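You operate a simulated robot arm through the tools that you are given. There is no shell and no other tool. Be economical: measure what you need, move in short steps, check, and stop when the job is done.

Carry out the task below with a simulated robot arm. There is one attempt and no reset: what you move stays moved.

TASK
Put the pink stopper from the window side of the bed on the green dish and the green stopper on top of the cedar block there.
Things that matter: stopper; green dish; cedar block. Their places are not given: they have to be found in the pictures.

It is judged by the outcome, as a careful person would: the job done as asked, and still so three seconds after it is handed in. It fails if anything else is knocked over, pushed out of place, dropped, spilled or broken.

THE ROBOT
A 7-joint arm with a two-finger parallel gripper, fixed in place. Base frame: the origin is at the foot of the arm, x ahead of it, y to its left, z up; the work surface is at about z = 0. Lengths are in mm, angles in degrees, forces in N, time in s.
With the tool pointing down near the work surface it reaches from about 240 to 620 mm from the base axis. Its first joint turns from -66.0 to 66.0 degrees. Payload 2.6 kg.
Tool frame: the origin (TCP) lies between the finger pads and is the grasp point; the fingertips stand 30 mm ahead of it; z points along the fingers, y is the line along which they close. The gripper opens to 94 mm. The fingers are 28 mm wide and 10 mm thick; the gripper's body (50 by 96 mm) begins 55 mm behind the TCP.
Orientation is that of the tool frame in the base frame, as [roll, pitch, yaw] about the fixed x, y, z axes, in that order (R = Rz(yaw) Ry(pitch) Rx(roll)). With the fingers straight down and closing along the base's y, the tool's x points along the base's -x, its y along +y and its z along -z.

THE INTERFACE
- The arm moves only by the tool nudge_tool. Its argument "deltas" is a list of rows, each an object of numbers (a shift or turn left out is 0, a gripper value left out holds the last): "ax", "ay", "az": the turn, a rotation vector about the tool's x, y, z in units of 60 degrees (1.0 is 60 degrees); "tx", "ty", "tz": the shift along the tool's x, y, z in units of 500 mm (1.0 is 500 mm); "claw": the opening in per cent of the stroke, from 0 (shut) to 100 (fully open). In form: [{"ax": .., "ay": .., "az": .., "tx": .., "ty": .., "tz": .., "claw": ..}, ...]. A call has 1 to 20 rows; each row is the pose to reach, as a shift and turn from the pose commanded when the call began, along the tool's axes at that moment. A call with a number of a shift or a turn outside -1 to 1 is refused whole. A row lasts 0.2 s, in which the tool goes at most 50 mm and 8.6 degrees; a call with a longer step from one row to the next is refused whole, and so is a gripper value outside its range. A pose out of reach is approached as far as the arm can. The call stops where the force on the tool passes 40 N (or 10 N more than at its start, if that is more) or the arm is blocked; 0.2 s more then pass. The fingers move at their own pace (about 72 mm/s each) and stop on an object; they squeeze with about 24 N. The grip force told is the motor's: it shows also when the fingers shut on nothing. Time passes only in rows, and 0.2 s behind the last, so rows that repeat a pose let the fingers close. It gives the time, the measured TCP pose, the force on the tool (base axes), the opening and the grip force at its end, in the units of the frame above (readings bear some noise).
- Cameras (640 x 400 px; columns grow to the right, rows downward): "scene" is fixed at [7.3, 420, 576.2]; the picture's right is [-0.91, -0.41, 0.00], its down [-0.25, 0.55, -0.80] and it looks along [0.33, -0.73, -0.61] (base axes); focal length 313 px, centre (320, 200). "wrist" rides on the gripper at [-37, 0, -58] in the tool frame; the picture's right is [0.00, -1.00, 0.00], its down [0.97, 0.00, -0.24] and it looks along [0.24, 0.00, 0.97] (tool axes); focal length 218 px, centre (320, 200).
- camera(camera): a new picture of that camera. No time passes.
- measure_at(camera, pixels): for up to 12 pixels [column, row] of the newest picture of that camera ("zoom" is the newest enlarged one), the place [x, y, z] in the base frame of the surface seen there, good to about 3 mm, but the place of the scene camera against the robot may be out by one fixed shift of up to 25 mm in any direction. No time passes.
- zoom(camera, box): a new picture of the part [left, top, right, bottom] of that camera's present view, enlarged. No time passes.
- close_job(): hands the job in; it is judged then, once.

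Work in short steps. Measure before you move; look again where a grasp or a placing could have gone wrong, and mend it. You have 60 turns and 22 pictures in all, the two below and enlarged ones among them. Open the gripper and draw the arm clear of the work before you hand the job in, unless the task says otherwise; then end with one line.

The tools are called as name(argument=value, ...) on one line, values as JSON. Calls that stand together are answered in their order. nudge_tool: Moves the arm, as the interface text tells. Its arguments: {"type":"object","properties":{"deltas":{"type":"array","items":{"type":"object","properties":{"ax":{"type":"number"},"ay":{"type":"number"},"az":{"type":"number"},"tx":{"type":"number"},"ty":{"type":"number"},"tz":{"type":"number"},"claw":{"type":"number"}}}}},"required":["deltas"]} The other tools are called the same way: camera (camera) takes a picture; measure_at (camera, pixels) gives the place of the surface under pixels of a picture; zoom (camera, box) takes an enlarged picture of a part of a camera's view; close_job () hands the job in.

At the start:

```text
time_s: 0.0
tcp_pos: [405.3, 60.1, 290.1]
orientation: [-180.0, 0.0, 180.0]
contact_force: [0.2, 0.7, -1.7]
opening: 94.2
grasp_force: 0.0
```

scene: 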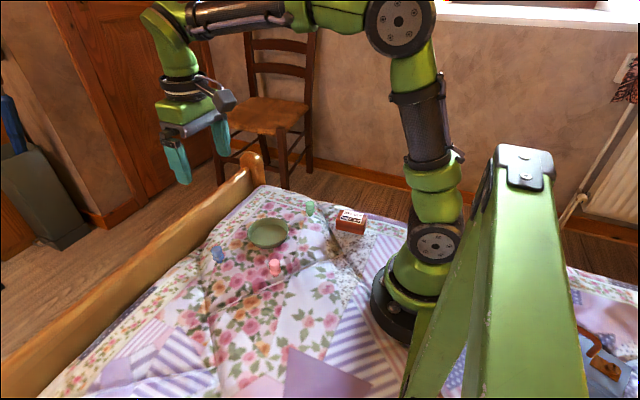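
wrist: 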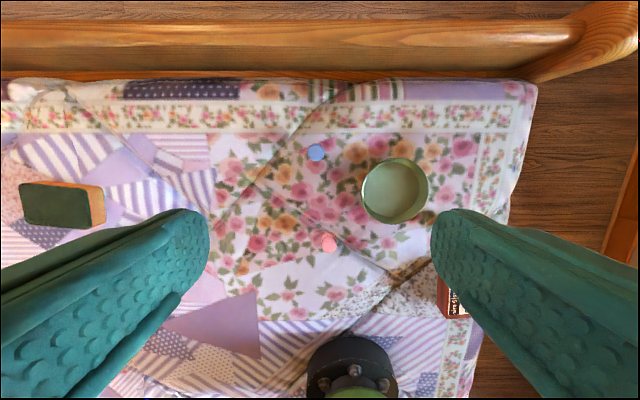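

I see a dish at scene (268,232), stoppers at about (275,267), (218,254) and (310,208), and a reddish block at (350,222). I'll enlarge both views to tell the items apart.

zoom(camera="scene", box=[190, 170, 390, 295])

zoom(camera="wrist", box=[0, 100, 480, 400])

```text
3.20 times, centred on (290, 232) of scene
```

zoom: 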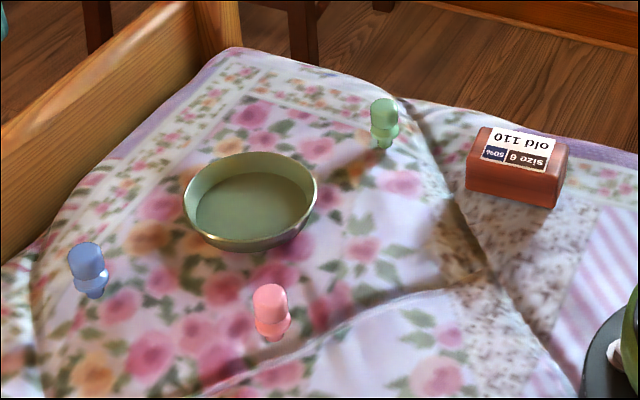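

```text
1.33 times, centred on (240, 250) of wrist
```

zoom: 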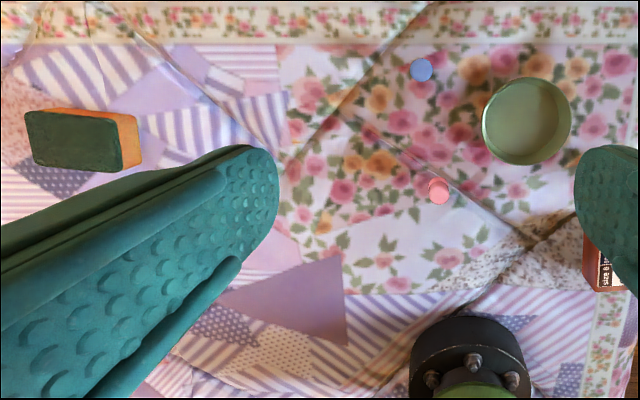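

The stoppers, dish and red block are on the -y side, which is the window side. There may be lookalikes on the +y side, so I'll move the wrist camera over there.

nudge_tool(deltas=[{"ty": 0.08, "tz": -0.02}, {"ty": 0.16, "tz": -0.04}, {"ty": 0.24, "tz": -0.06}, {"ty": 0.32, "tz": -0.08}, {"ty": 0.4, "tz": -0.1}, {"ty": 0.44, "tz": -0.12}, {"ty": 0.44, "tz": -0.12}])

camera(camera="wrist")

measure_at(camera="scene", pixels=[[275, 264], [275, 275], [310, 205], [268, 236], [350, 214], [218, 250], [353, 230], [308, 215]])

```text
time_s: 1.6
tcp_pos: [405.4, 280.5, 348.8]
orientation: [-179.9, 0.0, 179.9]
contact_force: [0.1, 0.1, 0.4]
opening: 94.1
grasp_force: 0.0
```

```text
17 pictures are left
```

wrist: 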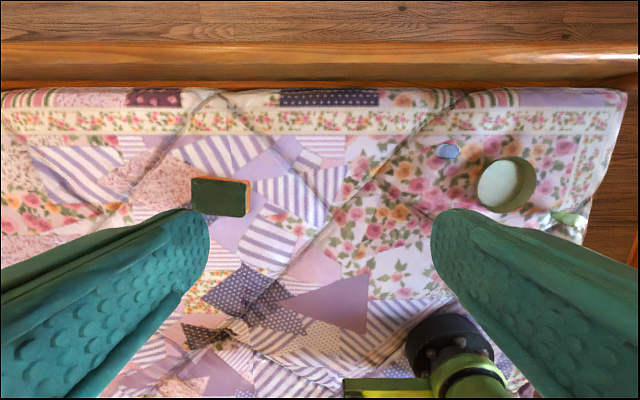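

```text
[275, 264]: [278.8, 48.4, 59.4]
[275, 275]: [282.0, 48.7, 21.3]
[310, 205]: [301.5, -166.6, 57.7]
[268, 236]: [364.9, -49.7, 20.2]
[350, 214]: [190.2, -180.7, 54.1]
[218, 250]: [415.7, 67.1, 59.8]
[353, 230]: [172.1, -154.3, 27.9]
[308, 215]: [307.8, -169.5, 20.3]
```

Only the green-topped block is clearly visible on the far side. I'll enlarge the red block and that green-topped block for detail.

zoom(camera="scene", box=[320, 195, 384, 235])

zoom(camera="wrist", box=[100, 130, 340, 280])

measure_at(camera="wrist", pixels=[[220, 197], [447, 151], [492, 187], [515, 210], [570, 220], [20, 150], [400, 270]])

```text
10.00 times, centred on (352, 215) of scene
```

zoom: 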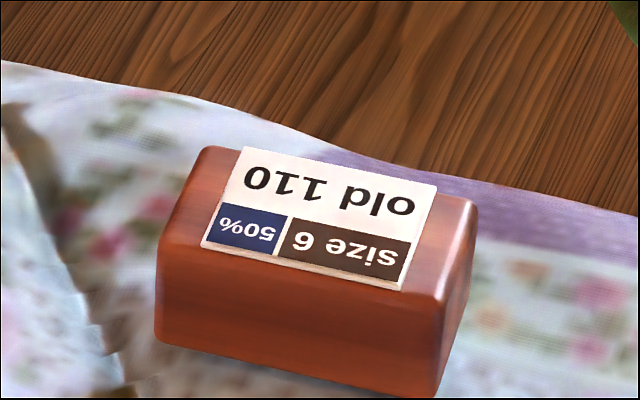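

```text
2.67 times, centred on (220, 205) of wrist
```

zoom: 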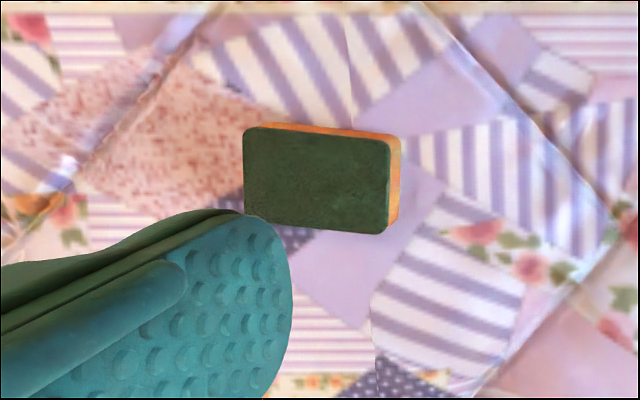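

```text
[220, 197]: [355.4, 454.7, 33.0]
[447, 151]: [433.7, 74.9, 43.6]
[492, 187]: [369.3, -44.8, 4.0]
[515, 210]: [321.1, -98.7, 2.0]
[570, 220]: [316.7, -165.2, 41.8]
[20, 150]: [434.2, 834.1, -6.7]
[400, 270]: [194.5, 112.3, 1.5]
```

The red block is cedar (wood grain, labelled), and the green-topped one is a sponge. Blue stopper, green stopper and dish readings give a scene-to-robot shift of about (+15, +4, -16), which puts pink near (294, 50) with its top at z≈42. I'll hover above it.

nudge_tool(deltas=[{"tx": 0.028, "ty": -0.058, "tz": 0.037}, {"tx": 0.056, "ty": -0.115, "tz": 0.075}, {"tx": 0.084, "ty": -0.173, "tz": 0.112}, {"tx": 0.111, "ty": -0.23, "tz": 0.149}, {"tx": 0.139, "ty": -0.288, "tz": 0.186}, {"tx": 0.167, "ty": -0.345, "tz": 0.224}, {"tx": 0.195, "ty": -0.403, "tz": 0.261}, {"tx": 0.222, "ty": -0.46, "tz": 0.298}, {"tx": 0.222, "ty": -0.46, "tz": 0.298}])

camera(camera="wrist")

```text
time_s: 3.6
tcp_pos: [297.2, 48.8, 201.6]
orientation: [180.0, 0.0, 179.9]
contact_force: [-0.4, 0.0, 0.2]
opening: 93.9
grasp_force: 0.1
```

```text
14 pictures are left
```

wrist: 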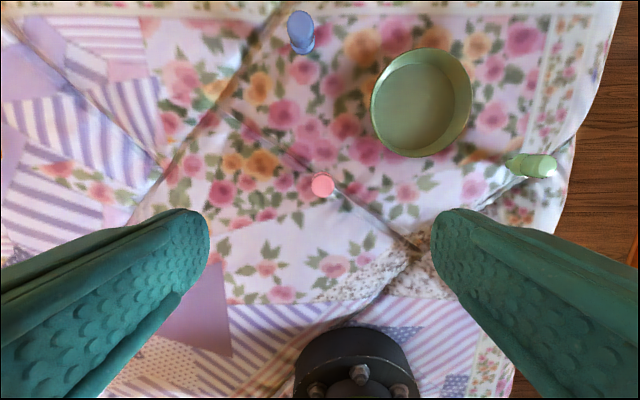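

measure_at(camera="wrist", pixels=[[322, 185], [313, 185], [331, 185], [322, 176], [322, 194], [420, 105], [374, 105], [470, 100], [421, 52], [420, 155], [546, 166], [300, 220]])

zoom(camera="wrist", box=[260, 0, 600, 212])

```text
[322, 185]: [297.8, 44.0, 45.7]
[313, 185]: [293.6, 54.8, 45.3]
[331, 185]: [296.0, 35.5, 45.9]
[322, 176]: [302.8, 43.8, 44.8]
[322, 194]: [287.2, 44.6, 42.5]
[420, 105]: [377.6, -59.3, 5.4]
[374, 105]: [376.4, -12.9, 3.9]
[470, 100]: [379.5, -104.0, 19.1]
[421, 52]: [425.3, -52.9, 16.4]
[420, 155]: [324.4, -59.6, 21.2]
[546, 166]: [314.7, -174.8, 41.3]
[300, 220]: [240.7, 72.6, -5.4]
```

```text
1.88 times, centred on (430, 106) of wrist
```

zoom: 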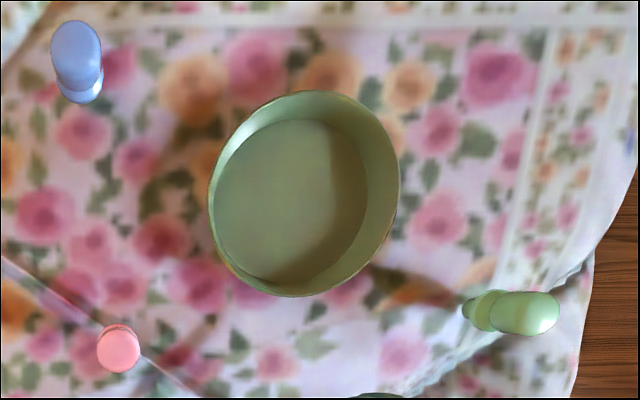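

Pink cap is centred near (296, 45), with its top at z≈45 and about 20 mm across. The dish centre is about (376, -58), rim z≈20, floor 4. I'll descend around the pink stopper with the gripper partly open, stopping first above it.

nudge_tool(deltas=[{"ty": -0.006, "tz": 0.08, "claw": 60}, {"ty": -0.006, "tz": 0.16}, {"ty": -0.006, "tz": 0.22}, {"ty": -0.006, "tz": 0.22}])

camera(camera="wrist")

```text
time_s: 4.6
tcp_pos: [293.9, 47.0, 88.9]
orientation: [-180.0, 0.0, -179.9]
contact_force: [-0.4, 0.1, 0.6]
opening: 56.4
grasp_force: 0.0
```

```text
12 pictures are left
```

wrist: 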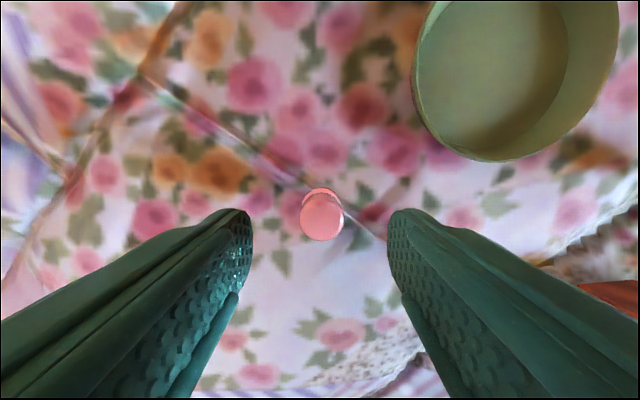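

The cap at (322,217) projects to about (297, 46), between the fingers. Descend to z≈37 and close.

nudge_tool(deltas=[{"tx": -0.006, "ty": -0.002, "tz": 0.05}, {"tx": -0.006, "ty": -0.002, "tz": 0.104}, {"tx": -0.006, "ty": -0.002, "tz": 0.104}, {"tx": -0.006, "ty": -0.002, "tz": 0.104, "claw": 0}, {"tx": -0.006, "ty": -0.002, "tz": 0.104, "claw": 0}, {"tx": -0.006, "ty": -0.002, "tz": 0.104, "claw": 0}, {"tx": -0.006, "ty": -0.002, "tz": 0.104, "claw": 0}])

```text
time_s: 6.2
tcp_pos: [298.0, 45.5, 38.0]
orientation: [180.0, 0.0, 179.9]
contact_force: [0.1, 0.2, 0.0]
opening: 23.7
grasp_force: 24.2
```

Held at 23.7 mm. Lift and carry to above the dish centre, then look.

nudge_tool(deltas=[{"tz": -0.04}, {"tz": -0.1}, {"tz": -0.16}, {"tx": -0.04, "ty": -0.05, "tz": -0.16}, {"tx": -0.08, "ty": -0.1, "tz": -0.16}, {"tx": -0.12, "ty": -0.15, "tz": -0.16}, {"tx": -0.154, "ty": -0.207, "tz": -0.16}, {"tx": -0.154, "ty": -0.207, "tz": -0.16}])

camera(camera="wrist")

```text
time_s: 8.0
tcp_pos: [375.2, -59.3, 118.6]
orientation: [179.9, -0.1, 180.0]
contact_force: [-0.7, 0.0, -0.3]
opening: 23.4
grasp_force: 23.2
```

```text
11 pictures are left
```

wrist: 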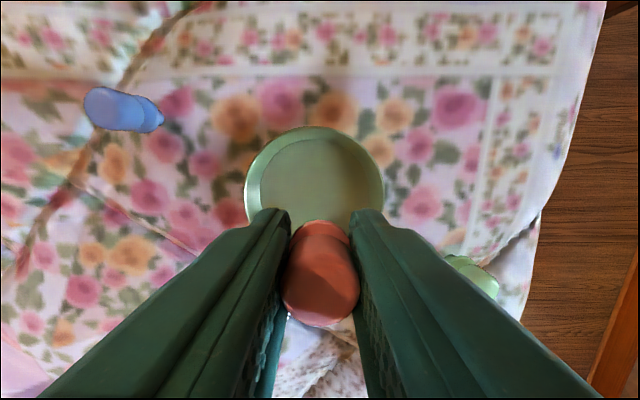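

measure_at(camera="wrist", pixels=[[247, 190], [383, 190], [315, 128], [316, 170], [290, 185], [320, 280], [322, 226]])

```text
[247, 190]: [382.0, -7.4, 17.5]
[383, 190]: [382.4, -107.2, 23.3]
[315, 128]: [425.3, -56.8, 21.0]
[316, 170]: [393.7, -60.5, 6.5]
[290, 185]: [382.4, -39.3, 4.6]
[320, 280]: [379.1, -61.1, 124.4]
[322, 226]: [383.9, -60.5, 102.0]
```

Dish centre is about (375, -58) with its floor at z≈5, and the stopper is above it. Lower to TCP z≈44 (38 plus the floor height).

nudge_tool(deltas=[{"ty": 0.002, "tz": 0.05}, {"ty": 0.002, "tz": 0.1}, {"ty": 0.002, "tz": 0.13}, {"ty": 0.002, "tz": 0.14}, {"ty": 0.002, "tz": 0.147}, {"ty": 0.002, "tz": 0.147}])

```text
time_s: 9.4
tcp_pos: [375.2, -55.9, 44.7]
orientation: [180.0, 0.1, -180.0]
contact_force: [0.1, 0.1, -0.2]
opening: 23.6
grasp_force: 24.0
```

No contact yet. I'll inch down to find the floor.

nudge_tool(deltas=[{"tz": 0.002}, {"tz": 0.004}, {"tz": 0.004}])

zoom(camera="scene", box=[220, 190, 316, 250])

```text
time_s: 10.2
tcp_pos: [374.5, -57.3, 44.2]
orientation: [-180.0, 0.0, -180.0]
contact_force: [-0.3, -0.6, -0.7]
opening: 23.2
grasp_force: 24.1
```

```text
6.67 times, centred on (268, 220) of scene
```

zoom: 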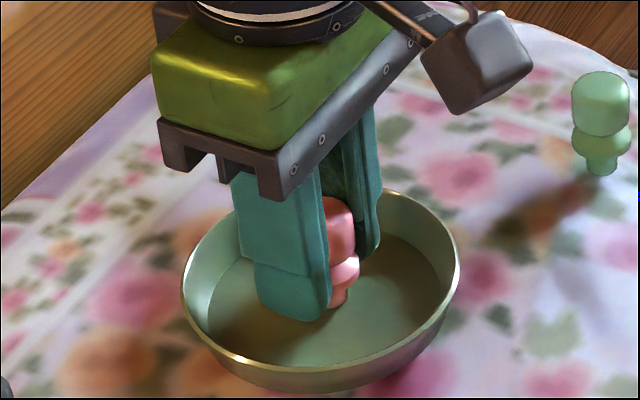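

The foot is close to the dish floor. Continue down 1 mm at a time watching force.

nudge_tool(deltas=[{"tz": 0.002}, {"tz": 0.004}, {"tz": 0.004}])

```text
time_s: 11.0
tcp_pos: [374.8, -57.0, 41.4]
orientation: [179.9, 0.0, 180.0]
contact_force: [-1.1, 0.2, 4.9]
opening: 23.6
grasp_force: 24.2
```

There's 4.9 N upward, so it's seated. Open moderately (inside the dish) and lift straight up.

nudge_tool(deltas=[{"claw": 46}, {"claw": 46}, {"claw": 46}, {"tz": -0.03}, {"tz": -0.08}, {"tz": -0.16}, {"tz": -0.24}, {"tz": -0.24}])

camera(camera="wrist")

```text
time_s: 12.8
tcp_pos: [375.1, -58.5, 161.9]
orientation: [180.0, 0.0, -180.0]
contact_force: [0.1, -0.4, 0.0]
opening: 43.2
grasp_force: 0.0
```

```text
9 pictures are left
```

wrist: 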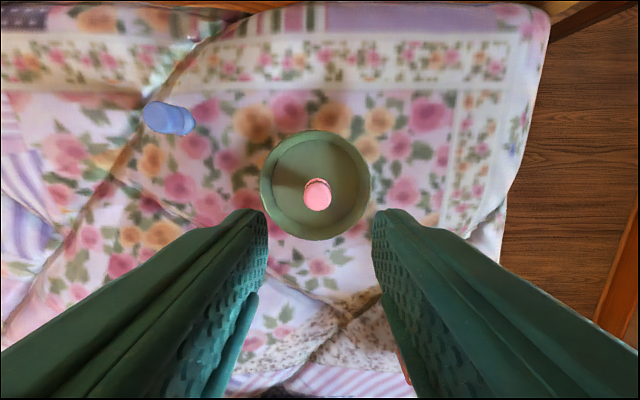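

Pink stands upright in the dish. Next, hover above the green stopper near (315, -172).

nudge_tool(deltas=[{"tx": 0.03, "ty": -0.07, "claw": 60}, {"tx": 0.06, "ty": -0.14}, {"tx": 0.1, "ty": -0.2}, {"tx": 0.12, "ty": -0.228, "tz": 0.06}, {"tx": 0.12, "ty": -0.228, "tz": 0.1}, {"tx": 0.12, "ty": -0.228, "tz": 0.1}])

camera(camera="wrist")

```text
time_s: 14.2
tcp_pos: [315.7, -173.4, 110.6]
orientation: [-179.9, 0.0, 180.0]
contact_force: [-0.5, 1.0, 0.2]
opening: 56.8
grasp_force: 0.1
```

```text
8 pictures are left
```

wrist: 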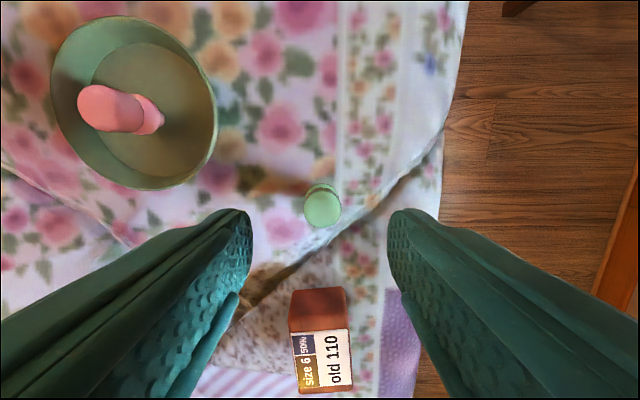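

measure_at(camera="wrist", pixels=[[322, 208], [308, 208], [338, 208], [321, 187], [322, 360], [294, 390], [351, 388], [291, 332], [346, 330], [318, 310], [345, 200], [275, 225]])

```text
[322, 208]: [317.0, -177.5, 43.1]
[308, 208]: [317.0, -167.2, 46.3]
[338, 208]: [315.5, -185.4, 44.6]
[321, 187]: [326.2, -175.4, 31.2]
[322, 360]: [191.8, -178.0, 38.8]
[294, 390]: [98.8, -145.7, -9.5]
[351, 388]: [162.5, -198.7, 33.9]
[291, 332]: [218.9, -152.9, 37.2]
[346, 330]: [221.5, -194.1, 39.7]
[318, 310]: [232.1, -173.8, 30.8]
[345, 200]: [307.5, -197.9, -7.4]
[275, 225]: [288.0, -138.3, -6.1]
```

Green cap is at about (316, -176) and the block top spans x≈165–221, y≈-197 to -152 at z≈39. Descend to z≈38 and grasp the stopper.

nudge_tool(deltas=[{"ty": -0.005, "tz": 0.06}, {"ty": -0.005, "tz": 0.11}, {"ty": -0.005, "tz": 0.145}, {"ty": -0.005, "tz": 0.145}, {"ty": -0.005, "tz": 0.145, "claw": 0}, {"ty": -0.005, "tz": 0.145, "claw": 0}, {"ty": -0.005, "tz": 0.145, "claw": 0}, {"ty": -0.005, "tz": 0.145, "claw": 0}])

```text
time_s: 16.0
tcp_pos: [314.2, -173.2, 38.1]
orientation: [-180.0, 0.0, -179.9]
contact_force: [-0.4, -0.6, -0.8]
opening: 23.5
grasp_force: 24.5
```

Green is held. Lift, then measure the block's top corners from the scene view.

nudge_tool(deltas=[{"tz": -0.04}, {"tz": -0.1}, {"tz": -0.16}, {"tz": -0.2}, {"tz": -0.2}])

zoom(camera="scene", box=[320, 195, 384, 235])

measure_at(camera="zoom", pixels=[[210, 160], [170, 240], [440, 295], [465, 210], [320, 220], [220, 200], [430, 250]])

```text
time_s: 17.2
tcp_pos: [313.8, -173.2, 139.9]
orientation: [180.0, 0.0, -180.0]
contact_force: [-0.9, 0.4, -1.3]
opening: 23.5
grasp_force: 23.8
```

```text
10.00 times, centred on (352, 215) of scene
```

zoom: 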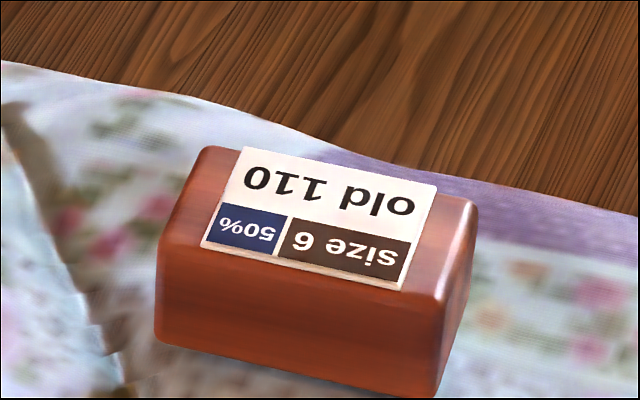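

```text
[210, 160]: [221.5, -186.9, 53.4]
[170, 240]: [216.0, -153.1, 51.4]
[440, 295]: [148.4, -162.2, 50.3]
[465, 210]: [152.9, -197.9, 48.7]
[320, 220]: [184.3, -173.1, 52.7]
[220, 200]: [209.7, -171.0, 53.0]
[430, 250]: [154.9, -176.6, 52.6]
```

Block centre in base frame is about (200, -173), top z≈38. Carry over it and lower to just above expected contact at TCP z≈76.

nudge_tool(deltas=[{"tx": 0.06}, {"tx": 0.12}, {"tx": 0.18}, {"tx": 0.226}, {"tx": 0.226}, {"tx": 0.226, "tz": 0.06}, {"tx": 0.226, "tz": 0.1}, {"tx": 0.226, "tz": 0.116}, {"tx": 0.226, "tz": 0.116}])

zoom(camera="scene", box=[304, 175, 400, 235])

```text
time_s: 19.2
tcp_pos: [201.4, -172.7, 80.3]
orientation: [180.0, 0.0, -180.0]
contact_force: [0.6, -1.3, -0.2]
opening: 23.5
grasp_force: 23.9
```

```text
6.67 times, centred on (352, 205) of scene
```

zoom: 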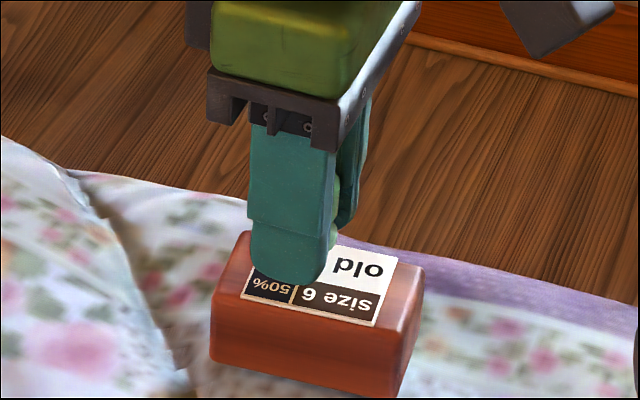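

The stopper is above the block centre. Inch down until contact.

nudge_tool(deltas=[{"tz": 0.002}, {"tz": 0.004}, {"tz": 0.006}, {"tz": 0.006}])

```text
time_s: 20.2
tcp_pos: [201.0, -172.4, 79.1]
orientation: [-180.0, 0.0, -180.0]
contact_force: [-0.3, -0.1, -0.7]
opening: 23.4
grasp_force: 24.4
```

nudge_tool(deltas=[{"tz": 0.002}, {"tz": 0.004}, {"tz": 0.004}])

```text
time_s: 21.0
tcp_pos: [203.0, -173.3, 74.6]
orientation: [-180.0, -0.1, -180.0]
contact_force: [0.4, 0.1, -0.2]
opening: 23.3
grasp_force: 24.2
```

No contact yet at about z 75, so continue.

nudge_tool(deltas=[{"tz": 0.002}, {"tz": 0.003}, {"tz": 0.003}])

```text
time_s: 21.8
tcp_pos: [200.6, -172.8, 74.1]
orientation: [-180.0, 0.0, -179.9]
contact_force: [-0.9, 1.0, 4.4]
opening: 23.5
grasp_force: 24.1
```

Contact at 4.4 N. Release gently and lift straight up.

nudge_tool(deltas=[{"claw": 50}, {"claw": 50}, {"claw": 50}, {"tz": -0.03}, {"tz": -0.08}, {"tz": -0.16}, {"tz": -0.24}, {"tx": -0.08, "tz": -0.28}, {"tx": -0.16, "tz": -0.28}, {"tx": -0.24, "tz": -0.28}, {"tx": -0.24, "tz": -0.28}])

camera(camera="wrist")

zoom(camera="scene", box=[190, 170, 390, 295])

```text
time_s: 24.2
tcp_pos: [325.0, -175.2, 214.6]
orientation: [-180.0, 0.0, 180.0]
contact_force: [-0.3, -0.1, 0.2]
opening: 47.0
grasp_force: 0.1
```

```text
5 pictures are left
```

wrist: 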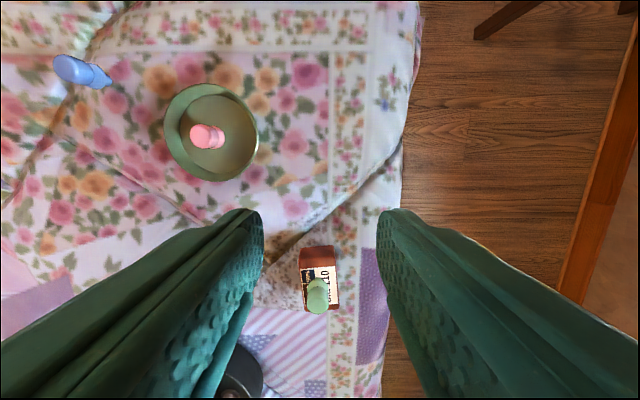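

```text
3.20 times, centred on (290, 232) of scene
```

zoom: 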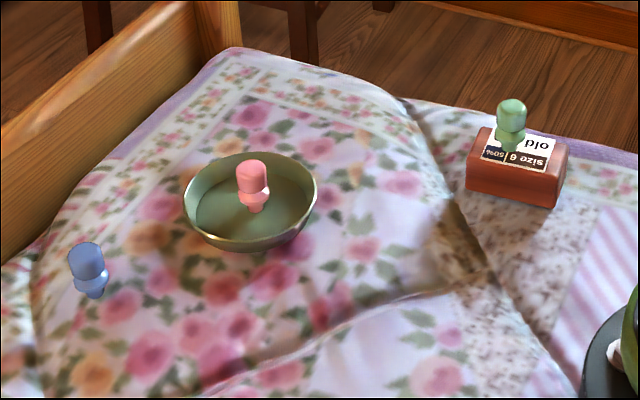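

Both stoppers stand upright where they were asked for, nothing else has moved, and the arm is clear and open. I'll hand it in.

close_job()

```text
The job is handed in.
```

The job is handed in: the pink stopper is standing in the green dish and the green stopper is standing on top of the cedar block, and nothing else was disturbed.
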